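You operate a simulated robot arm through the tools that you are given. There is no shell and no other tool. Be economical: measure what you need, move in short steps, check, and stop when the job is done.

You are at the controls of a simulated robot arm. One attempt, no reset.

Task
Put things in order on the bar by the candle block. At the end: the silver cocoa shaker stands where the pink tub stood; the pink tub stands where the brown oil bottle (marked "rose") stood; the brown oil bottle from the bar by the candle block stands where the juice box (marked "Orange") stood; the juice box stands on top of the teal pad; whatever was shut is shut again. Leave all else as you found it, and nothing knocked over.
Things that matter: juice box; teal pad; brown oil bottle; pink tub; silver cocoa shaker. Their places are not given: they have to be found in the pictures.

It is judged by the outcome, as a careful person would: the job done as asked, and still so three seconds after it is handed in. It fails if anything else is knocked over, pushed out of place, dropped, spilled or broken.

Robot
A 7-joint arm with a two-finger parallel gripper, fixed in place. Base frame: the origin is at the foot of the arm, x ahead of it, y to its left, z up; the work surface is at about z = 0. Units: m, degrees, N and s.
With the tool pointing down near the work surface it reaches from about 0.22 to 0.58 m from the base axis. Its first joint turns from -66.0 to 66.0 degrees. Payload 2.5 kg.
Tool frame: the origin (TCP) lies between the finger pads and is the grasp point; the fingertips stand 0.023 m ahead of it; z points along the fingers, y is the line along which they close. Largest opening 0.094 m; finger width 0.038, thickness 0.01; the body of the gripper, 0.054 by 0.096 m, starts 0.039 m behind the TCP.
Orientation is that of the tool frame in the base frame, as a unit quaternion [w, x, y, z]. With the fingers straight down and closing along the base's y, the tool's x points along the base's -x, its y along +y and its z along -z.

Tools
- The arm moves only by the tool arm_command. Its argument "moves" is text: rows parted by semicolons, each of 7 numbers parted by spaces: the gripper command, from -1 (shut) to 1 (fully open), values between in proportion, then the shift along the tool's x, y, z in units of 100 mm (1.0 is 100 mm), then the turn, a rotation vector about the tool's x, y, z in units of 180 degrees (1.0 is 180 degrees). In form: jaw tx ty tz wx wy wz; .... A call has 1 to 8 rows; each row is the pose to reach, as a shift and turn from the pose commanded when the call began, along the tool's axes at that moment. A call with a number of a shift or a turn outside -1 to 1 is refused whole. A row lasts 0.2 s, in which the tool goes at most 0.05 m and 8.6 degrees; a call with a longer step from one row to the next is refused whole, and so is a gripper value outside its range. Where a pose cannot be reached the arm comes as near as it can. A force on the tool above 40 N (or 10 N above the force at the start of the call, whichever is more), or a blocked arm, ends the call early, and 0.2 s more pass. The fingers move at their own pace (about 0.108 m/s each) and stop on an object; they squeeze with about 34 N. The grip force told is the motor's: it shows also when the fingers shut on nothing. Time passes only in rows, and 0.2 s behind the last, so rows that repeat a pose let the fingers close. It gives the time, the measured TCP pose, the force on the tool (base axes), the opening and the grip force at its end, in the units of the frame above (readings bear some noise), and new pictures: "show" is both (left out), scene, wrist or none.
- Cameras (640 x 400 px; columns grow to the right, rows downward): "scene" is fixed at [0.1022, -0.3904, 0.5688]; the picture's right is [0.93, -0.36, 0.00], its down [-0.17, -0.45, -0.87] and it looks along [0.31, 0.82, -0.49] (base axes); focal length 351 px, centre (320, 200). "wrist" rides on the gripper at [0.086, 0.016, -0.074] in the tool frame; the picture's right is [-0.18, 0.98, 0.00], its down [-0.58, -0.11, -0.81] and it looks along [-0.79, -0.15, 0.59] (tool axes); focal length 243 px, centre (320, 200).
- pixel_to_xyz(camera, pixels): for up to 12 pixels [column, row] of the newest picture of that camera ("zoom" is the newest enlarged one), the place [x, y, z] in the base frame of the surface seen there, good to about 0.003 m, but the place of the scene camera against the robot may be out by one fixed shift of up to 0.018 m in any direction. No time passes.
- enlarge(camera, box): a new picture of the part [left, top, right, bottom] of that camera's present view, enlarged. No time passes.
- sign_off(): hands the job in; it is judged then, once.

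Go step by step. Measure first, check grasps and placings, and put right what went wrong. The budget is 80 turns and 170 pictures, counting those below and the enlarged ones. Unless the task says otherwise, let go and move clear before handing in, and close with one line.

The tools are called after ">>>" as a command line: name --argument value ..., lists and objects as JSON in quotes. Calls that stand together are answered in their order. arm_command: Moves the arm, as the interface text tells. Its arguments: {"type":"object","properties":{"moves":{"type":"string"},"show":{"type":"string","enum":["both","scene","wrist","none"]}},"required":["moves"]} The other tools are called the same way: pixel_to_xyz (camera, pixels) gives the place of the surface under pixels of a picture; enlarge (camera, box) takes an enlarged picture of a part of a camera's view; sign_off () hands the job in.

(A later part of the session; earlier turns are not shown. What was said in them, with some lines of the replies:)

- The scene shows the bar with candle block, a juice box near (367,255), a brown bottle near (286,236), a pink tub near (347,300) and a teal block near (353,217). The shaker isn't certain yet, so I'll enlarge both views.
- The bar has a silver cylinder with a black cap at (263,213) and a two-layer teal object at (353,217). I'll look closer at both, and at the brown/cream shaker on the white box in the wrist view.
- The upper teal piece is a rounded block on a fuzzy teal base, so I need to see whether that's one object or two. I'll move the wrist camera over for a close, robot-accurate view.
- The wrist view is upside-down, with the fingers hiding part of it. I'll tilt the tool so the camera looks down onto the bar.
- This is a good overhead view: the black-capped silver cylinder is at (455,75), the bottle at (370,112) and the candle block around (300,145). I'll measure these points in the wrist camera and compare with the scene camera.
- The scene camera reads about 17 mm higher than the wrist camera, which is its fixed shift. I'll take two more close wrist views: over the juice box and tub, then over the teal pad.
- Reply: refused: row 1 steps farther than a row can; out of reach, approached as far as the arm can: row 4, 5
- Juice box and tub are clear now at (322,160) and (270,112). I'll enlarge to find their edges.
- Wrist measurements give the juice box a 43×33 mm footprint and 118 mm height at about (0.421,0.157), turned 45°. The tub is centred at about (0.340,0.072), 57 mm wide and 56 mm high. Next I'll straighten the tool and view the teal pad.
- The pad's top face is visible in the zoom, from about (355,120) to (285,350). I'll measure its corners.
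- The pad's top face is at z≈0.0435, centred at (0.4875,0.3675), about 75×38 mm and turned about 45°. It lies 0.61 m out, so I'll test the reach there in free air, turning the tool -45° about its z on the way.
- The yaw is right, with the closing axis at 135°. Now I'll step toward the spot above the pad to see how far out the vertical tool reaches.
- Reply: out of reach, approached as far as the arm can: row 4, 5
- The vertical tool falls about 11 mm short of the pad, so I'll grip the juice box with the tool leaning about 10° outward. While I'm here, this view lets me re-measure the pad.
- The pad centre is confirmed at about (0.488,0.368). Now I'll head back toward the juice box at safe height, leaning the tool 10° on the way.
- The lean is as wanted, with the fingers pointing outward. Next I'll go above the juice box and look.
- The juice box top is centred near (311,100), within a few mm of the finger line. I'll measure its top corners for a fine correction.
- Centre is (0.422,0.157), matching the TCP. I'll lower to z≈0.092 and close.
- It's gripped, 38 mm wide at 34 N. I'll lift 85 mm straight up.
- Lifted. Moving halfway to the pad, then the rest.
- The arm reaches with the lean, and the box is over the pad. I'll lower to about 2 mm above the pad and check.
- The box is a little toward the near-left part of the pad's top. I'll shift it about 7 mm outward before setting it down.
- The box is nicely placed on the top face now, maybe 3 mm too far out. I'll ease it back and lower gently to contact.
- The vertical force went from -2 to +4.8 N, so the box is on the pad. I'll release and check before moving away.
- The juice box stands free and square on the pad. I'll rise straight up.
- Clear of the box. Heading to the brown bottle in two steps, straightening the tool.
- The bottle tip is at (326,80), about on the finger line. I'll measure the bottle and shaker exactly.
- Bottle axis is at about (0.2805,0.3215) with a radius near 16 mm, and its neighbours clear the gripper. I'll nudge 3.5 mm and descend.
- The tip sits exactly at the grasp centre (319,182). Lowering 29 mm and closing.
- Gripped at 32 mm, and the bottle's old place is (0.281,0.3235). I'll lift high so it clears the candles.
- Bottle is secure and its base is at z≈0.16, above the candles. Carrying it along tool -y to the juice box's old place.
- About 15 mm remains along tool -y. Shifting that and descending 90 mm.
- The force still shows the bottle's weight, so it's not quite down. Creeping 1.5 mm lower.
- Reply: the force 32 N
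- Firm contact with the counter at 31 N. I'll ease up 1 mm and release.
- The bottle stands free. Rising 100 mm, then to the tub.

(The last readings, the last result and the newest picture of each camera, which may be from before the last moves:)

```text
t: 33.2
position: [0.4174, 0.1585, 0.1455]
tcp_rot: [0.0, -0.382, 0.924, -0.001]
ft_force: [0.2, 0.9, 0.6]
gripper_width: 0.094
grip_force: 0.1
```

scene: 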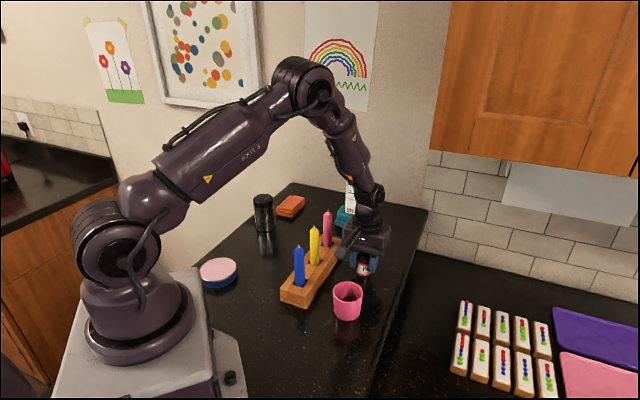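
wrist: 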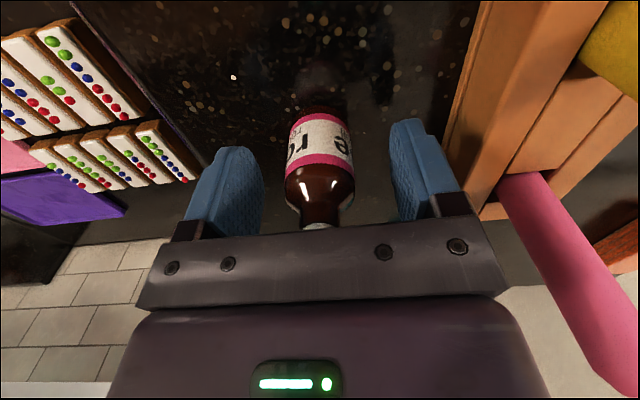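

>>> arm_command --moves "1 0.3 0 0 0 0 0;1 0.65 0 0 0 0 0;1 0.95 -0.03 0 0 0 0;1 0.95 -0.03 0 0 0 0" --show "both"

```text
t: 34.2
position: [0.353, 0.0886, 0.1469]
tcp_rot: [0.0, -0.383, 0.924, 0.0]
ft_force: [-0.5, -0.6, 0.3]
gripper_width: 0.094
grip_force: 0.1
```

scene: 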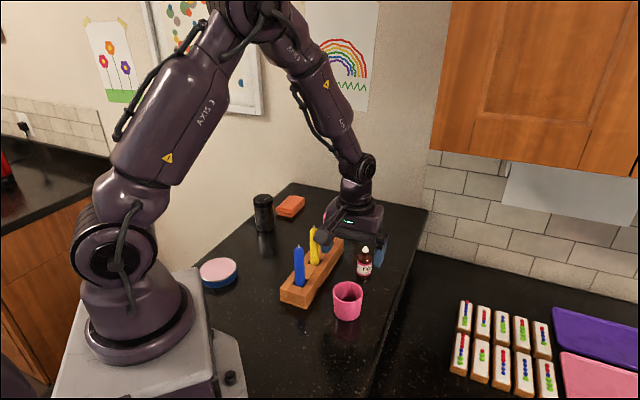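
wrist: 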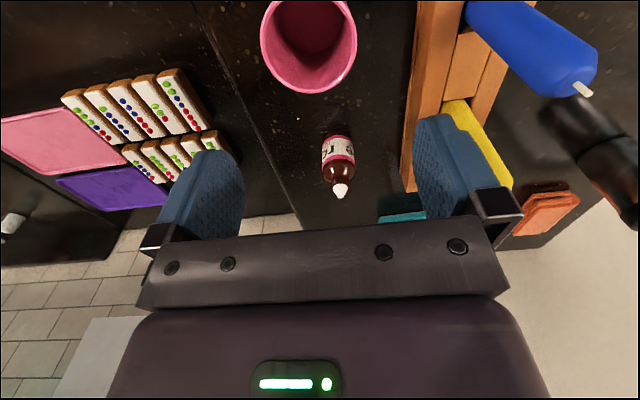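

Bottle stands well. Measuring the tub rim from here: left (262,42), right (355,48), far (312,93).

>>> pixel_to_xyz --camera "wrist" --pixels '[[263, 45], [354, 45], [312, 92], [270, 68], [346, 72], [265, 20], [345, 18], [310, 45]]'

```text
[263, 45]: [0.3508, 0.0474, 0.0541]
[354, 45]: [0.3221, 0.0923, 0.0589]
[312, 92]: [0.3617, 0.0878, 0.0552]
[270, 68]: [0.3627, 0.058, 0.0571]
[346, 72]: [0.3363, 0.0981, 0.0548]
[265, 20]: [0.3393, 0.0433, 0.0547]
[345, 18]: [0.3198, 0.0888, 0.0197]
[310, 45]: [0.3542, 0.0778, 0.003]
```

Tub centre is (0.339,0.0718), radius ~27.5 mm. Shifting 22 mm and descending.

>>> arm_command --moves "1 0.218 -0.02 0.1 0 0 0;1 0.218 -0.02 0.4 0 0 0;1 0.218 -0.02 0.7 0 0 0;1 0.218 -0.02 0.7 0 0 0" --show "wrist"

```text
t: 35.2
position: [0.3393, 0.0714, 0.0757]
tcp_rot: [0.0, -0.383, 0.924, 0.0]
ft_force: [0.2, 0.2, -0.1]
gripper_width: 0.0939
grip_force: 0.1
```

wrist: 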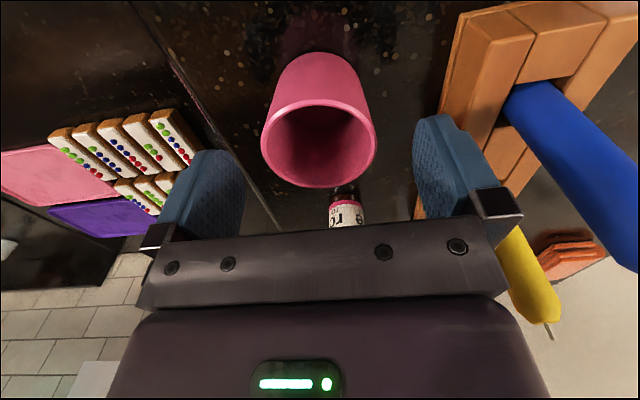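

The tub is centred between the fingers. Lowering 40 mm and closing.

>>> arm_command --moves "1 0 0 0.2 0 0 0;1 0 0 0.4 0 0 0;1 0 0 0.4 0 0 0;-1 0 0 0.4 0 0 0;-1 0 0 0.4 0 0 0;-1 0 0 0.4 0 0 0" --show "wrist"

```text
t: 36.6
position: [0.3406, 0.0734, 0.0362]
tcp_rot: [0.0, -0.382, 0.924, 0.001]
ft_force: [0.6, 0.2, 0.7]
gripper_width: 0.0585
grip_force: 33.8
```

wrist: 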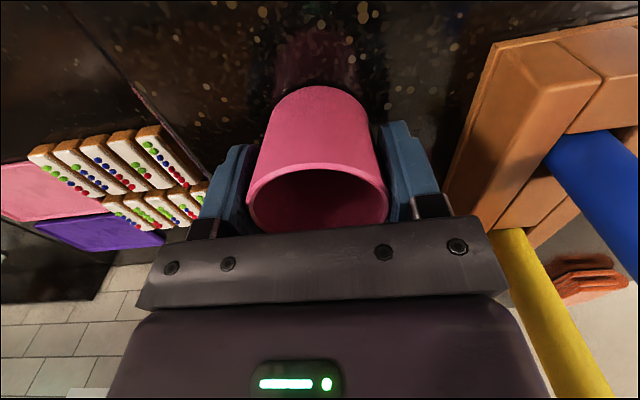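

Gripped at 58.5 mm. Lifting well above the candles.

>>> arm_command --moves "-1 0 0 -0.2 0 0 0;-1 0 0 -0.5 0 0 0;-1 0 0 -0.8 0 0 0;-1 0 0 -1 0 0 0;-1 0 0 -1 0 0 0" --show "none"

>>> arm_command --moves "-1 0 0 -0.3 0 0 0;-1 0 0 -0.6 0 0 0;-1 0 0 -0.6 0 0 0" --show "both"

```text
t: 37.8
position: [0.3399, 0.0719, 0.1356]
tcp_rot: [-0.001, -0.383, 0.924, 0.0]
ft_force: [-0.5, -0.1, -0.4]
gripper_width: 0.0581
grip_force: 34.1
```

```text
t: 38.6
position: [0.3432, 0.0721, 0.1959]
tcp_rot: [0.001, -0.383, 0.924, 0.001]
ft_force: [0.3, 0.4, -0.1]
gripper_width: 0.0583
grip_force: 33.4
```

scene: 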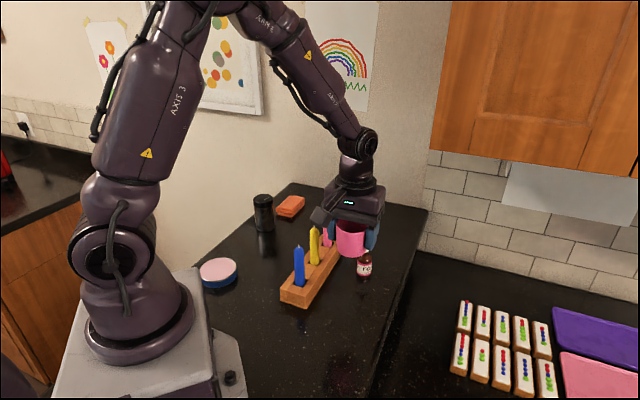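
wrist: 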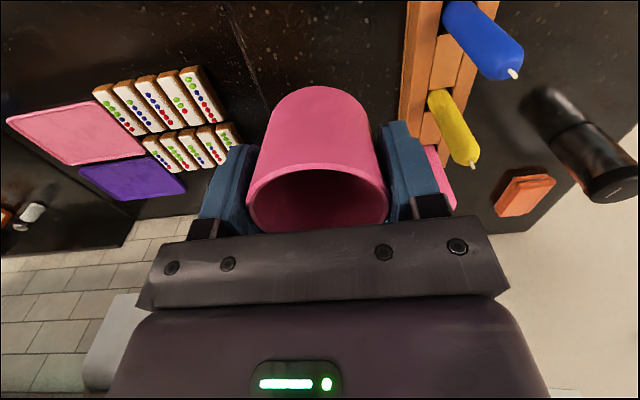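

Tub base at z≈0.16. Carrying it over the candles in three equal steps.

>>> arm_command --moves "-1 -0.15 0.25 0 0 0 0;-1 -0.3 0.5 0 0 0 0;-1 -0.45 0.73 0 0 0 0;-1 -0.45 0.73 0 0 0 0" --show "none"

>>> arm_command --moves "-1 -0.15 0.25 0 0 0 0;-1 -0.3 0.5 0 0 0 0;-1 -0.45 0.73 0 0 0 0;-1 -0.45 0.73 0 0 0 0" --show "none"

>>> arm_command --moves "-1 -0.15 0.25 0 0 0 0;-1 -0.3 0.5 0 0 0 0;-1 -0.45 0.73 0 0 0 0;-1 -0.45 0.73 0 0 0 0" --show "both"

```text
t: 39.6
position: [0.3214, 0.1567, 0.1956]
tcp_rot: [0.0, -0.382, 0.924, 0.0]
ft_force: [0.0, 0.6, -0.4]
gripper_width: 0.0583
grip_force: 34.5
```

```text
t: 40.6
position: [0.3036, 0.2411, 0.1953]
tcp_rot: [-0.001, -0.383, 0.924, 0.0]
ft_force: [-0.2, -0.3, -0.9]
gripper_width: 0.0583
grip_force: 33.9
```

```text
t: 41.6
position: [0.2809, 0.3225, 0.1934]
tcp_rot: [0.0, -0.383, 0.924, 0.0]
ft_force: [-0.2, 0.0, -1.0]
gripper_width: 0.0583
grip_force: 33.6
```

scene: 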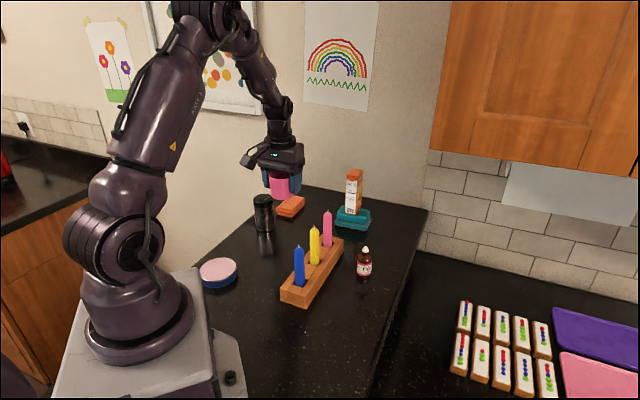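
wrist: 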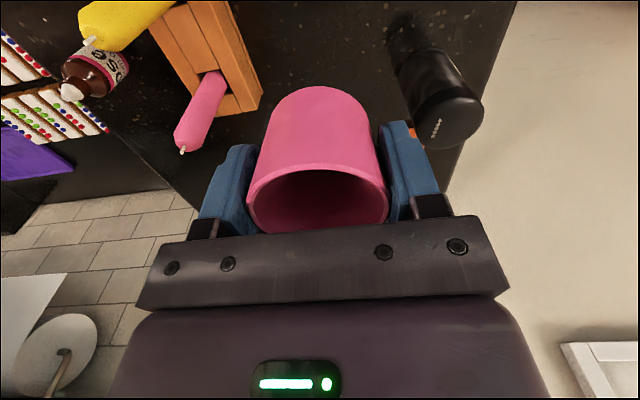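

Over the bottle's old place. Lowering.

>>> arm_command --moves "-1 0 0.005 0.3 0 0 0;-1 0 0.005 0.65 0 0 0;-1 0 0.005 1 0 0 0;-1 0 0.005 1 0 0 0" --show "none"

>>> arm_command --moves "-1 0 0 0.25 0 0 0;-1 0 0 0.5 0 0 0;-1 0 0 0.55 0 0 0;-1 0 0 0.565 0 0 0;-1 0 0 0.575 0 0 0;-1 0 0 0.575 0 0 0" --show "wrist"

```text
t: 42.6
position: [0.2828, 0.3235, 0.0966]
tcp_rot: [0.0, -0.383, 0.924, 0.0]
ft_force: [-0.3, -0.5, -0.7]
gripper_width: 0.0582
grip_force: 34.2
```

```text
t: 44.0
position: [0.2824, 0.3232, 0.0384]
tcp_rot: [0.001, -0.383, 0.924, 0.0]
ft_force: [-0.2, -0.8, -0.5]
gripper_width: 0.0583
grip_force: 34.1
```

wrist: 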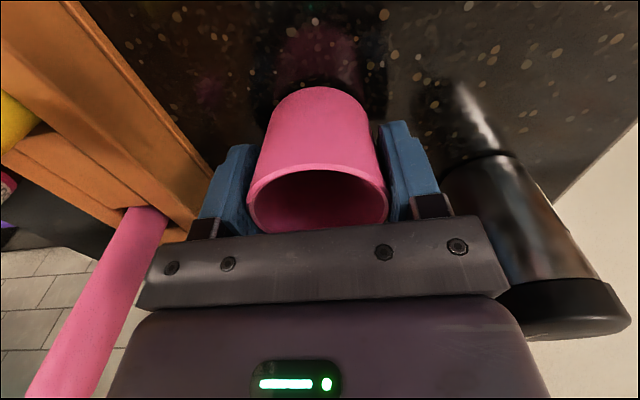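

Nearly down, no contact yet. Creeping 2 mm.

>>> arm_command --moves "-1 0 0 0.007 0 0 0;-1 0 0 0.014 0 0 0;-1 0 0 0.014 0 0 0" --show "none"

```text
t: 44.8
position: [0.2828, 0.3237, 0.0365]
tcp_rot: [0.001, -0.382, 0.924, 0.0]
ft_force: [0.1, -0.2, -1.6]
gripper_width: 0.0586
grip_force: 34.0
```

>>> arm_command --moves "-1 0 0 0.005 0 0 0;-1 0 0 0.01 0 0 0;-1 0 0 0.01 0 0 0" --show "none"

```text
t: 45.6
position: [0.2824, 0.3251, 0.0357]
tcp_rot: [-0.001, -0.382, 0.924, 0.0]
ft_force: [-0.2, 0.1, -0.1]
gripper_width: 0.0584
grip_force: 34.0
```

Height equals the gripping height, so the tub is on or within a fraction of a millimetre of the counter. Releasing to 85 mm and rising.

>>> arm_command --moves "-1 0 0 0.004 0 0 0;0.3 0 0 0.004 0 0 0;0.75 0 0 0.004 0 0 0;0.75 0 0 0.004 0 0 0" --show "wrist"

>>> arm_command --moves "0.75 0 0 -0.2 0 0 0;0.75 0 0 -0.5 0 0 0;0.75 0 0 -0.9 0 0 0;0.75 0 0 -1 0 0 0;0.75 0 0 -1 0 0 0" --show "both"

```text
t: 46.6
position: [0.2828, 0.3232, 0.0355]
tcp_rot: [0.0, -0.384, 0.923, -0.001]
ft_force: [-0.3, 0.0, 0.2]
gripper_width: 0.0824
grip_force: 0.2
```

wrist: 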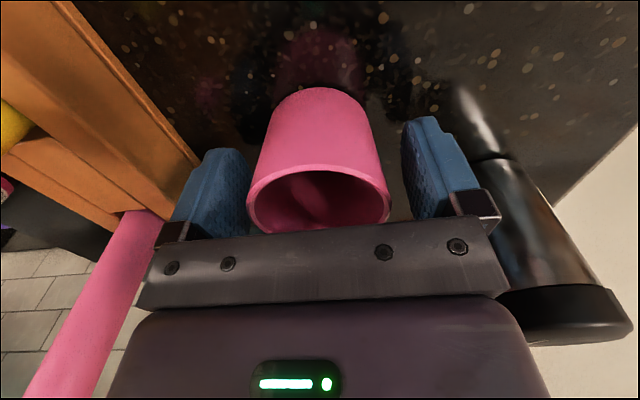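

```text
t: 47.8
position: [0.2816, 0.3225, 0.1363]
tcp_rot: [0.0, -0.382, 0.924, 0.0]
ft_force: [-0.1, -0.6, 0.4]
gripper_width: 0.0825
grip_force: 0.0
```

scene: 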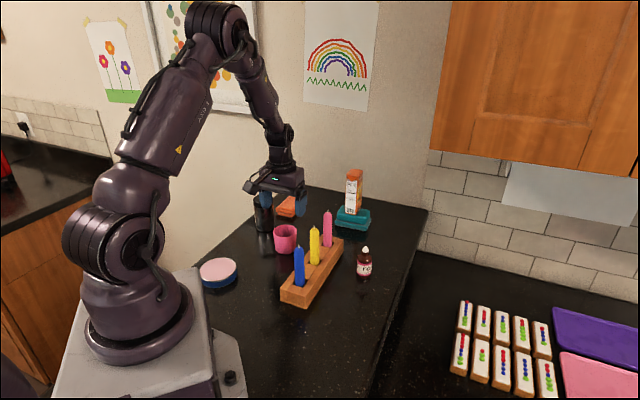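
wrist: 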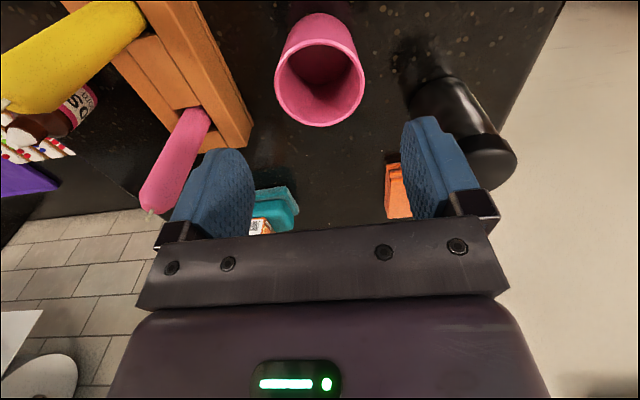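

The tub stands in the bottle's place. Now the shaker: I'll measure it, and how close the wall is behind it.

>>> pixel_to_xyz --camera "wrist" --pixels '[[560, 20], [535, 90], [500, 180], [560, 120], [600, 60], [515, 150], [470, 160], [490, 140], [440, 95], [480, 100]]'

>>> pixel_to_xyz --camera "scene" --pixels '[[240, 222], [215, 235], [200, 220], [245, 200], [264, 228], [256, 220]]'

```text
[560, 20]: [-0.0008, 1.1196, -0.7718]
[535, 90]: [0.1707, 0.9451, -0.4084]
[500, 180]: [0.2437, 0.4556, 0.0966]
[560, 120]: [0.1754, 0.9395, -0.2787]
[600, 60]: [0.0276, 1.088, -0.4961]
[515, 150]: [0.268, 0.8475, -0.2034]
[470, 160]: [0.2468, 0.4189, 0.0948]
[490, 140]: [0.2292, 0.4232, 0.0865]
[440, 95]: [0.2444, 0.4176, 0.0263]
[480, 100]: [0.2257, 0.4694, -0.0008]
```

```text
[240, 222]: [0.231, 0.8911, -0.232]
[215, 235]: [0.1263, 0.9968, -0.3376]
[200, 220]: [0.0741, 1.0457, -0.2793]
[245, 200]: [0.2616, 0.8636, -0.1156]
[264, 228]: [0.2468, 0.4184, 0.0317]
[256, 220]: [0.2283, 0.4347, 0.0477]
```

The wall is far off, so there's room. Moving up and over the shaker for a top view.

>>> arm_command --moves "1 0 0.2 -0.35 0 0 0;1 -0.15 0.5 -0.5 0 0 0;1 -0.3 0.8 -0.5 0 0 0;1 -0.4 0.95 -0.5 0 0 0;1 -0.4 0.95 -0.5 0 0 0" --show "wrist"

```text
t: 49.0
position: [0.2429, 0.4177, 0.1882]
tcp_rot: [0.0, -0.382, 0.924, 0.0]
ft_force: [-0.3, 0.4, 0.5]
gripper_width: 0.0939
grip_force: 0.1
```

wrist: 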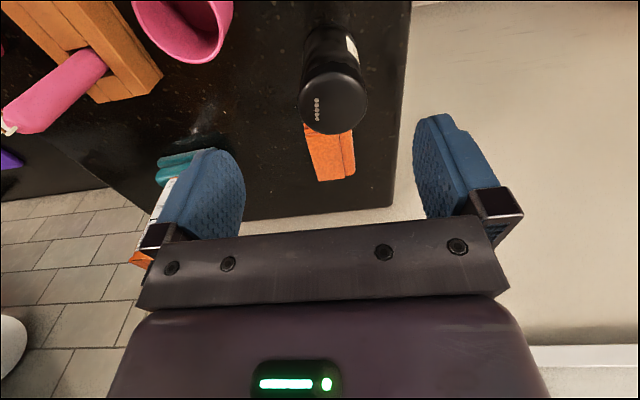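

>>> enlarge --camera "wrist" --box '[280, 10, 384, 150]'

>>> pixel_to_xyz --camera "wrist" --pixels '[[303, 100], [364, 95], [333, 77], [335, 131], [311, 83], [357, 81], [312, 121], [360, 117], [333, 104], [305, 50], [330, 45], [326, 62]]'

```text
2.86 times, centred on (332, 80) of wrist
```

zoom: 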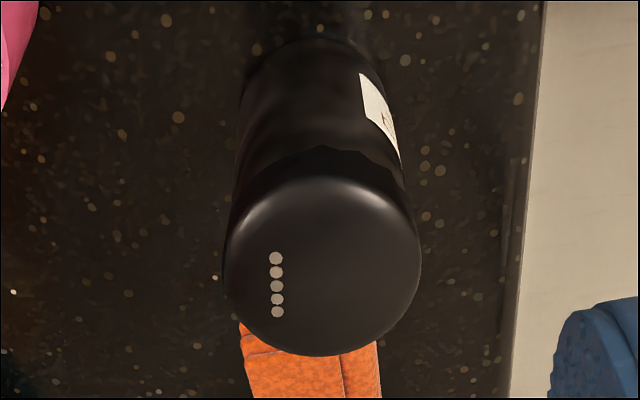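

```text
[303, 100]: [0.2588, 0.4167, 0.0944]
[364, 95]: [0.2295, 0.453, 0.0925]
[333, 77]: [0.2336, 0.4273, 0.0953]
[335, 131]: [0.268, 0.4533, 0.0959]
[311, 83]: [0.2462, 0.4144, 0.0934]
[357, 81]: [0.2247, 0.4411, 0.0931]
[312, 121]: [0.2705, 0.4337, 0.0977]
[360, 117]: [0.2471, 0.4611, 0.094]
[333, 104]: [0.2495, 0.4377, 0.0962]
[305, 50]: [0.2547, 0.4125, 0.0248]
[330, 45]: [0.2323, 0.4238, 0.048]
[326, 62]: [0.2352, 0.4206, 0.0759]
```

Shaker top centre is (0.247,0.437), diameter ~48 mm, height ~0.096; a label is visible on its side. Aligning and descending.

>>> arm_command --moves "1 -0.165 0.108 0.1 0 0 0;1 -0.165 0.108 0.4 0 0 0;1 -0.165 0.108 0.7 0 0 0;1 -0.165 0.108 0.7 0 0 0" --show "wrist"

```text
t: 50.0
position: [0.2449, 0.4407, 0.1181]
tcp_rot: [-0.001, -0.383, 0.924, 0.0]
ft_force: [0.0, 0.2, -0.8]
gripper_width: 0.0939
grip_force: 0.0
```

wrist: 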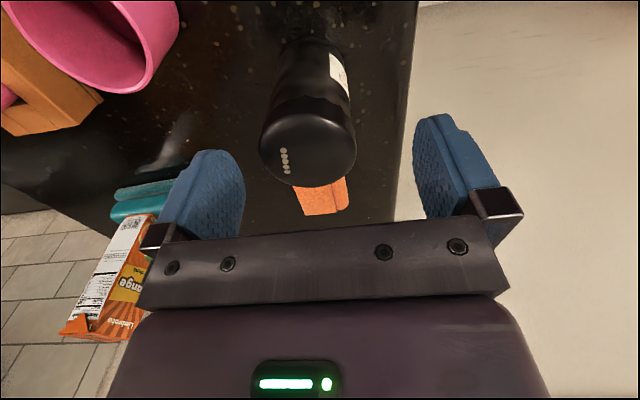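

The lid spans columns 260–356, about 6 mm left of centre. Correcting, descending to z≈0.063 and closing.

>>> arm_command --moves "1 0 -0.055 0.1 0 0 0;1 0 -0.055 0.35 0 0 0;1 0 -0.055 0.55 0 0 0;1 0 -0.055 0.55 0 0 0" --show "wrist"

```text
t: 51.0
position: [0.2501, 0.4383, 0.0608]
tcp_rot: [0.0, -0.383, 0.924, 0.0]
ft_force: [0.2, -0.5, 0.1]
gripper_width: 0.0941
grip_force: 0.1
```

wrist: 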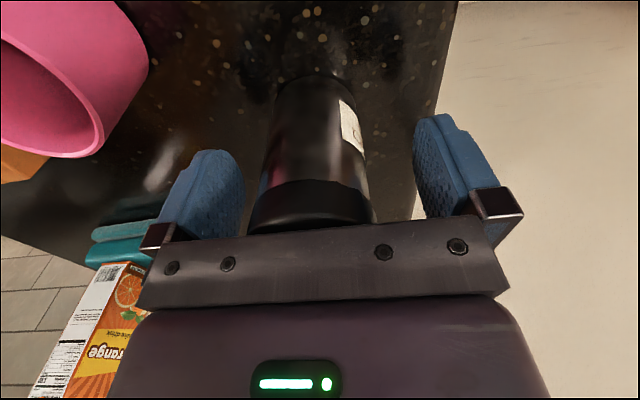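

Well placed (lid 248–377). Closing.

>>> arm_command --moves "1 0 -0.02 0 0 0 0;0 0 -0.02 0 0 0 0;-1 0 -0.02 0 0 0 0;-1 0 -0.02 0 0 0 0;-1 0 -0.02 0 0 0 0" --show "wrist"

```text
t: 52.2
position: [0.251, 0.4347, 0.0617]
tcp_rot: [-0.001, -0.383, 0.924, -0.001]
ft_force: [-0.5, -0.3, 0.7]
gripper_width: 0.0522
grip_force: 34.1
```

wrist: 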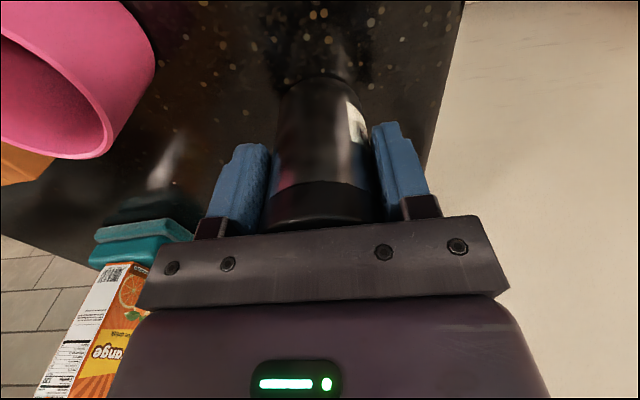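

Gripped at 52 mm. Lifting and checking the whole shaker comes along.

>>> arm_command --moves "-1 0 0 -0.15 0 0 0;-1 0 0 -0.4 0 0 0;-1 0 0 -0.7 0 0 0;-1 0 0 -1 0 0 0;-1 0 0 -1 0 0 0" --show "wrist"

>>> arm_command --moves "-1 0 0 -0.2 0 0 0;-1 0 0 -0.4 0 0 0;-1 0 0 -0.55 0 0 0;-1 0 0 -0.55 0 0 0" --show "scene"

```text
t: 53.4
position: [0.251, 0.4328, 0.1636]
tcp_rot: [0.0, -0.382, 0.924, -0.001]
ft_force: [1.1, 0.1, -1.8]
gripper_width: 0.0524
grip_force: 34.0
```

wrist: 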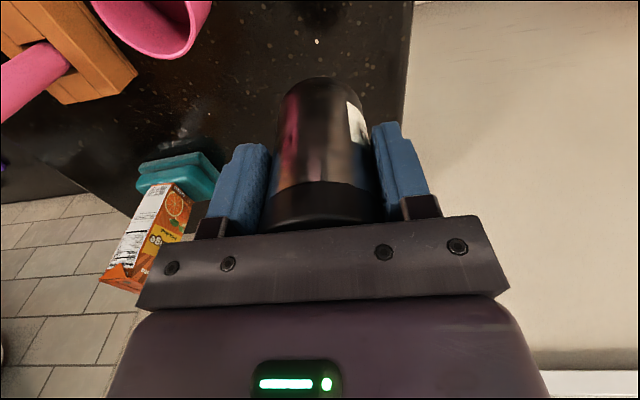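

```text
t: 54.4
position: [0.251, 0.4302, 0.2185]
tcp_rot: [0.0, -0.383, 0.924, 0.0]
ft_force: [-0.2, 1.7, -1.1]
gripper_width: 0.052
grip_force: 34.4
```

scene: 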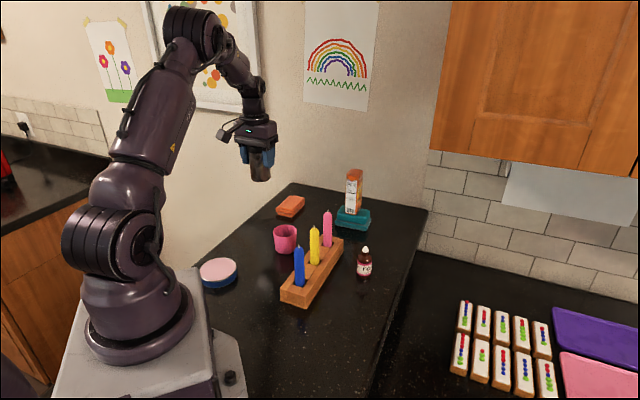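

The whole shaker is lifted, base at z≈0.155. Carrying it to the tub's old place in four steps.

>>> arm_command --moves "-1 0.15 -0.25 0 0 0 0;-1 0.32 -0.53 0 0 0 0;-1 0.48 -0.79 0 0 0 0;-1 0.48 -0.79 0 0 0 0" --show "none"

>>> arm_command --moves "-1 0.15 -0.25 0 0 0 0;-1 0.32 -0.53 0 0 0 0;-1 0.48 -0.79 0 0 0 0;-1 0.48 -0.79 0 0 0 0" --show "none"

>>> arm_command --moves "-1 0.15 -0.25 0 0 0 0;-1 0.32 -0.53 0 0 0 0;-1 0.48 -0.79 0 0 0 0;-1 0.48 -0.79 0 0 0 0" --show "none"

>>> arm_command --moves "-1 0.15 -0.25 0 0 0 0;-1 0.32 -0.53 0 0 0 0;-1 0.48 -0.79 0 0 0 0;-1 0.48 -0.79 0 0 0 0;-1 0.48 -0.79 0 0 0 0" --show "both"

```text
t: 55.4
position: [0.2748, 0.3414, 0.2167]
tcp_rot: [0.001, -0.382, 0.924, 0.001]
ft_force: [-0.1, -0.3, -0.8]
gripper_width: 0.0522
grip_force: 33.8
```

```text
t: 56.4
position: [0.2955, 0.2514, 0.2168]
tcp_rot: [0.0, -0.383, 0.924, 0.0]
ft_force: [-0.3, 0.4, -0.8]
gripper_width: 0.0521
grip_force: 33.8
```

```text
t: 57.4
position: [0.3174, 0.1594, 0.2161]
tcp_rot: [0.0, -0.382, 0.924, 0.0]
ft_force: [-0.3, 0.3, -1.7]
gripper_width: 0.0523
grip_force: 33.9
```

```text
t: 58.6
position: [0.3405, 0.0721, 0.2151]
tcp_rot: [0.001, -0.382, 0.924, 0.0]
ft_force: [0.3, -0.1, -0.7]
gripper_width: 0.0523
grip_force: 34.1
```

scene: 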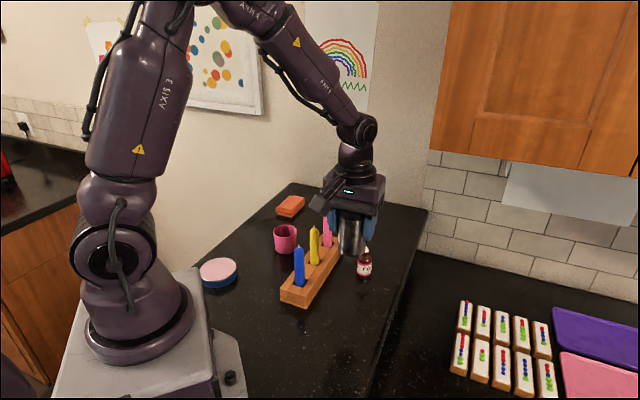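
wrist: 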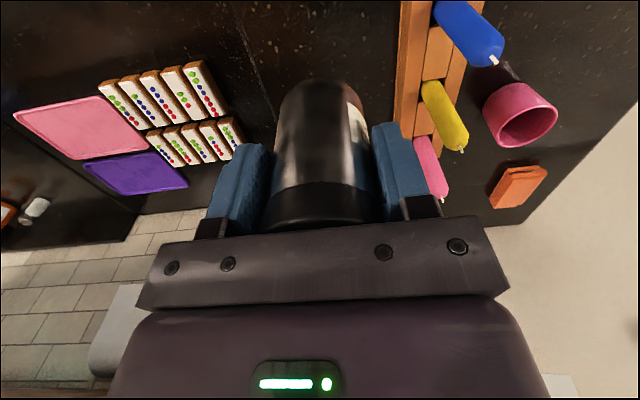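

Right over the tub's old place. Lowering 150 mm in two calls, ending just above the counter.

>>> arm_command --moves "-1 0 0 0.3 0 0 0;-1 0 0 0.65 0 0 0;-1 0 0 1 0 0 0;-1 0 0 1 0 0 0" --show "none"

>>> arm_command --moves "-1 0 0 0.25 0 0 0;-1 0 0 0.45 0 0 0;-1 0 0 0.505 0 0 0;-1 0 0 0.515 0 0 0;-1 0 0 0.515 0 0 0" --show "scene"

```text
t: 59.6
position: [0.3383, 0.0728, 0.1162]
tcp_rot: [-0.001, -0.382, 0.924, -0.001]
ft_force: [0.5, 1.4, -1.2]
gripper_width: 0.0523
grip_force: 34.4
```

```text
t: 60.8
position: [0.3386, 0.0758, 0.0643]
tcp_rot: [0.0, -0.383, 0.924, 0.0]
ft_force: [0.1, -0.6, -1.3]
gripper_width: 0.0522
grip_force: 33.9
```

scene: 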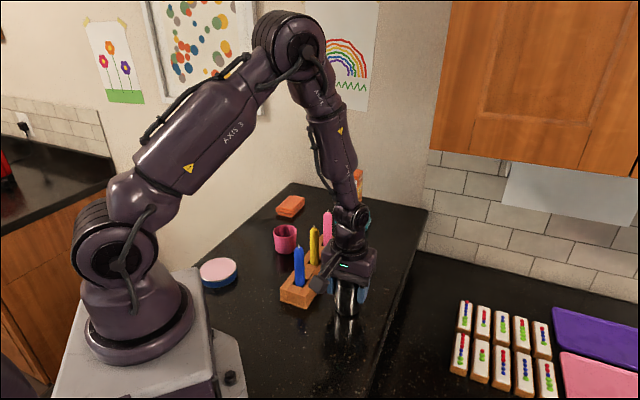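

Still carrying its weight. Creeping down to contact.

>>> arm_command --moves "-1 0 0 0.007 0 0 0;-1 0 0 0.014 0 0 0;-1 0 0 0.014 0 0 0" --show "none"

```text
t: 61.6
position: [0.3404, 0.0745, 0.0627]
tcp_rot: [0.0, -0.383, 0.924, 0.0]
ft_force: [-0.2, -0.2, -1.6]
gripper_width: 0.0522
grip_force: 33.6
```

>>> arm_command --moves "-1 0 0 0.005 0 0 0;-1 0 0 0.01 0 0 0;-1 0 0 0.01 0 0 0" --show "none"

```text
t: 62.4
position: [0.3384, 0.0748, 0.0618]
tcp_rot: [0.0, -0.383, 0.924, 0.0]
ft_force: [-0.6, 0.0, -1.4]
gripper_width: 0.0525
grip_force: 33.8
```

>>> arm_command --moves "-1 0 0 0.004 0 0 0;-1 0 0 0.008 0 0 0;-1 0 0 0.008 0 0 0" --show "none"

```text
t: 63.2
position: [0.3397, 0.0745, 0.0613]
tcp_rot: [0.001, -0.382, 0.924, 0.0]
ft_force: [-0.6, 0.0, -1.4]
gripper_width: 0.0523
grip_force: 34.2
```

>>> arm_command --moves "-1 0 0 0.005 0 0 0;-1 0 0 0.01 0 0 0;-1 0 0 0.01 0 0 0" --show "none"

```text
t: 64.0
position: [0.339, 0.0749, 0.0597]
tcp_rot: [0.003, -0.382, 0.924, 0.0]
ft_force: [-3.9, -0.2, 30.1]
gripper_width: 0.0523
grip_force: 33.9
```

Contact now (30 N). Easing up 0.8 mm, releasing, then rising.

>>> arm_command --moves "-1 0 0 -0.008 0 0 0;0.2 0 0 -0.008 0 0 0;0.8 0 0 -0.008 0 0 0;0.8 0 0 -0.008 0 0 0" --show "wrist"

>>> arm_command --moves "0.8 0 0 -0.2 0 0 0;0.8 0 0 -0.5 0 0 0;0.8 0 0 -0.9 0 0 0;0.8 0 0 -1 0 0 0" --show "none"

>>> arm_command --moves "0.8 0.2 0 -0.3 0 0 0;0.8 0.5 0 -0.6 0 0 0;0.8 0.8 0 -0.8 0 0 0;0.8 0.8 0 -0.8 0 0 0" --show "both"

>>> enlarge --camera "scene" --box '[180, 160, 440, 333]'

```text
t: 65.0
position: [0.3402, 0.0731, 0.0598]
tcp_rot: [0.001, -0.383, 0.924, -0.001]
ft_force: [0.0, -0.2, -0.5]
gripper_width: 0.0847
grip_force: 0.0
```

wrist: 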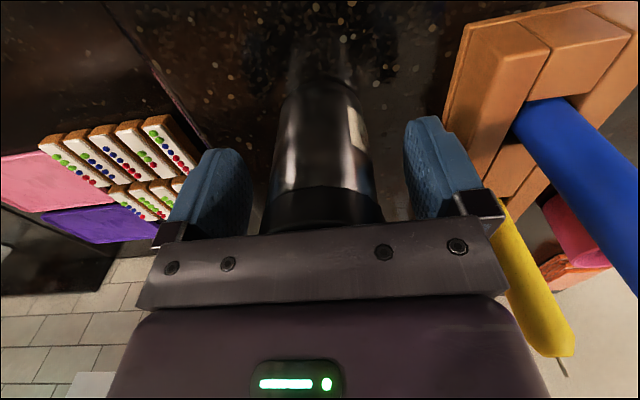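

```text
t: 66.0
position: [0.3391, 0.0733, 0.1602]
tcp_rot: [0.0, -0.383, 0.924, 0.0]
ft_force: [0.7, 0.1, 0.4]
gripper_width: 0.0845
grip_force: 0.0
```

```text
t: 67.0
position: [0.2822, 0.0143, 0.2404]
tcp_rot: [0.0, -0.383, 0.924, 0.0]
ft_force: [-0.1, 0.3, -0.6]
gripper_width: 0.0847
grip_force: 0.0
```

scene: 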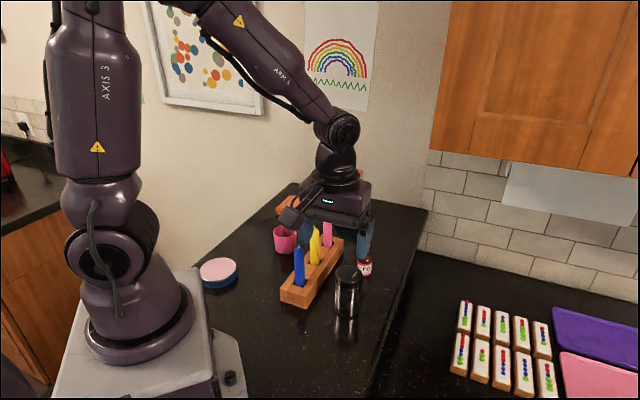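
wrist: 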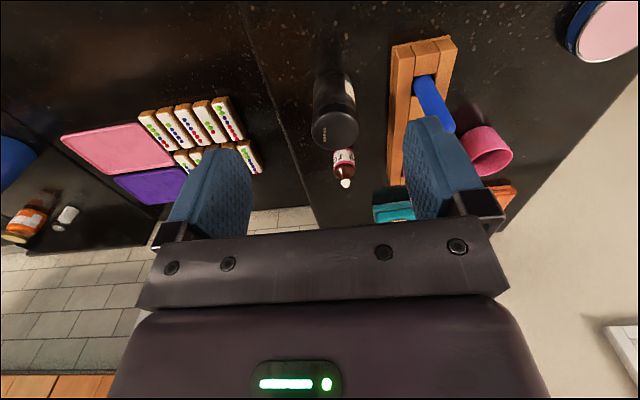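

```text
2.31 times, centred on (310, 246) of scene
```

zoom: 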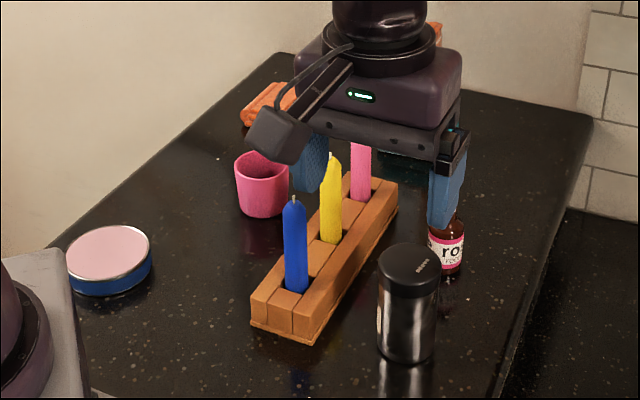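

The shaker stands free in the tub's place. I'll raise the arm out of the way for a final check of the whole bar.

>>> arm_command --moves "0.8 0 0 -0.4 0 0 0;0.8 0.1 0 -0.8 0 0 0;0.8 0.2 0 -1 0 0 0;0.8 0.2 0 -1 0 0 0" --show "scene"

>>> enlarge --camera "scene" --box '[180, 160, 440, 333]'

```text
t: 68.0
position: [0.2665, 0.002, 0.3401]
tcp_rot: [0.0, -0.383, 0.924, 0.0]
ft_force: [0.4, 0.3, -0.1]
gripper_width: 0.0847
grip_force: 0.1
```

scene: 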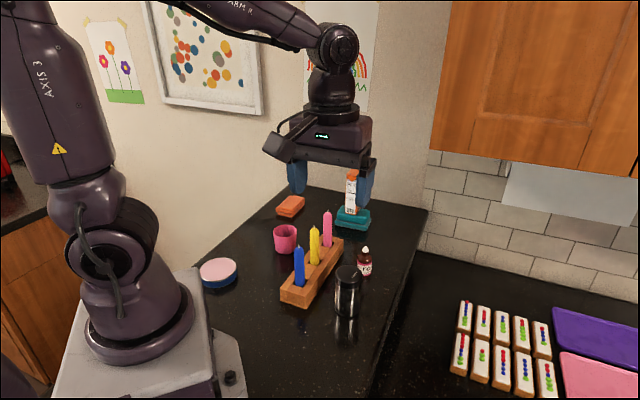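

```text
2.31 times, centred on (310, 246) of scene
```

zoom: 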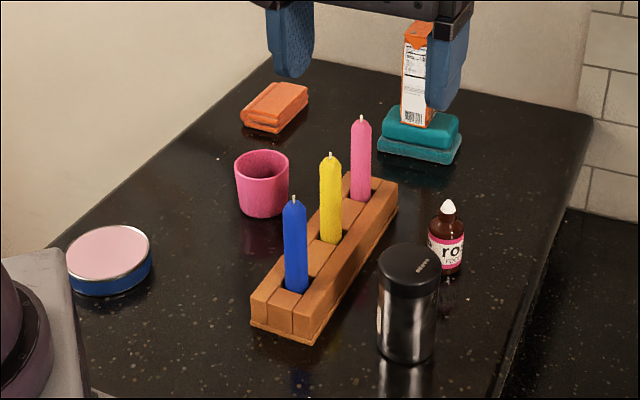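

The last picture shows the juice box on the teal pad, the bottle in the juice box's place, the tub in the bottle's place and the shaker in the tub's place. All are upright, nothing else has moved, nothing was opened and the arm is clear, so I'm handing in.

>>> sign_off

```text
The job is handed in.
```

The four items are in their new places and upright, the juice box on top of the teal pad. Nothing was opened, and nothing else on the bar was moved or knocked over; I took the black-capped silver cylinder as the cocoa shaker without reading its label.
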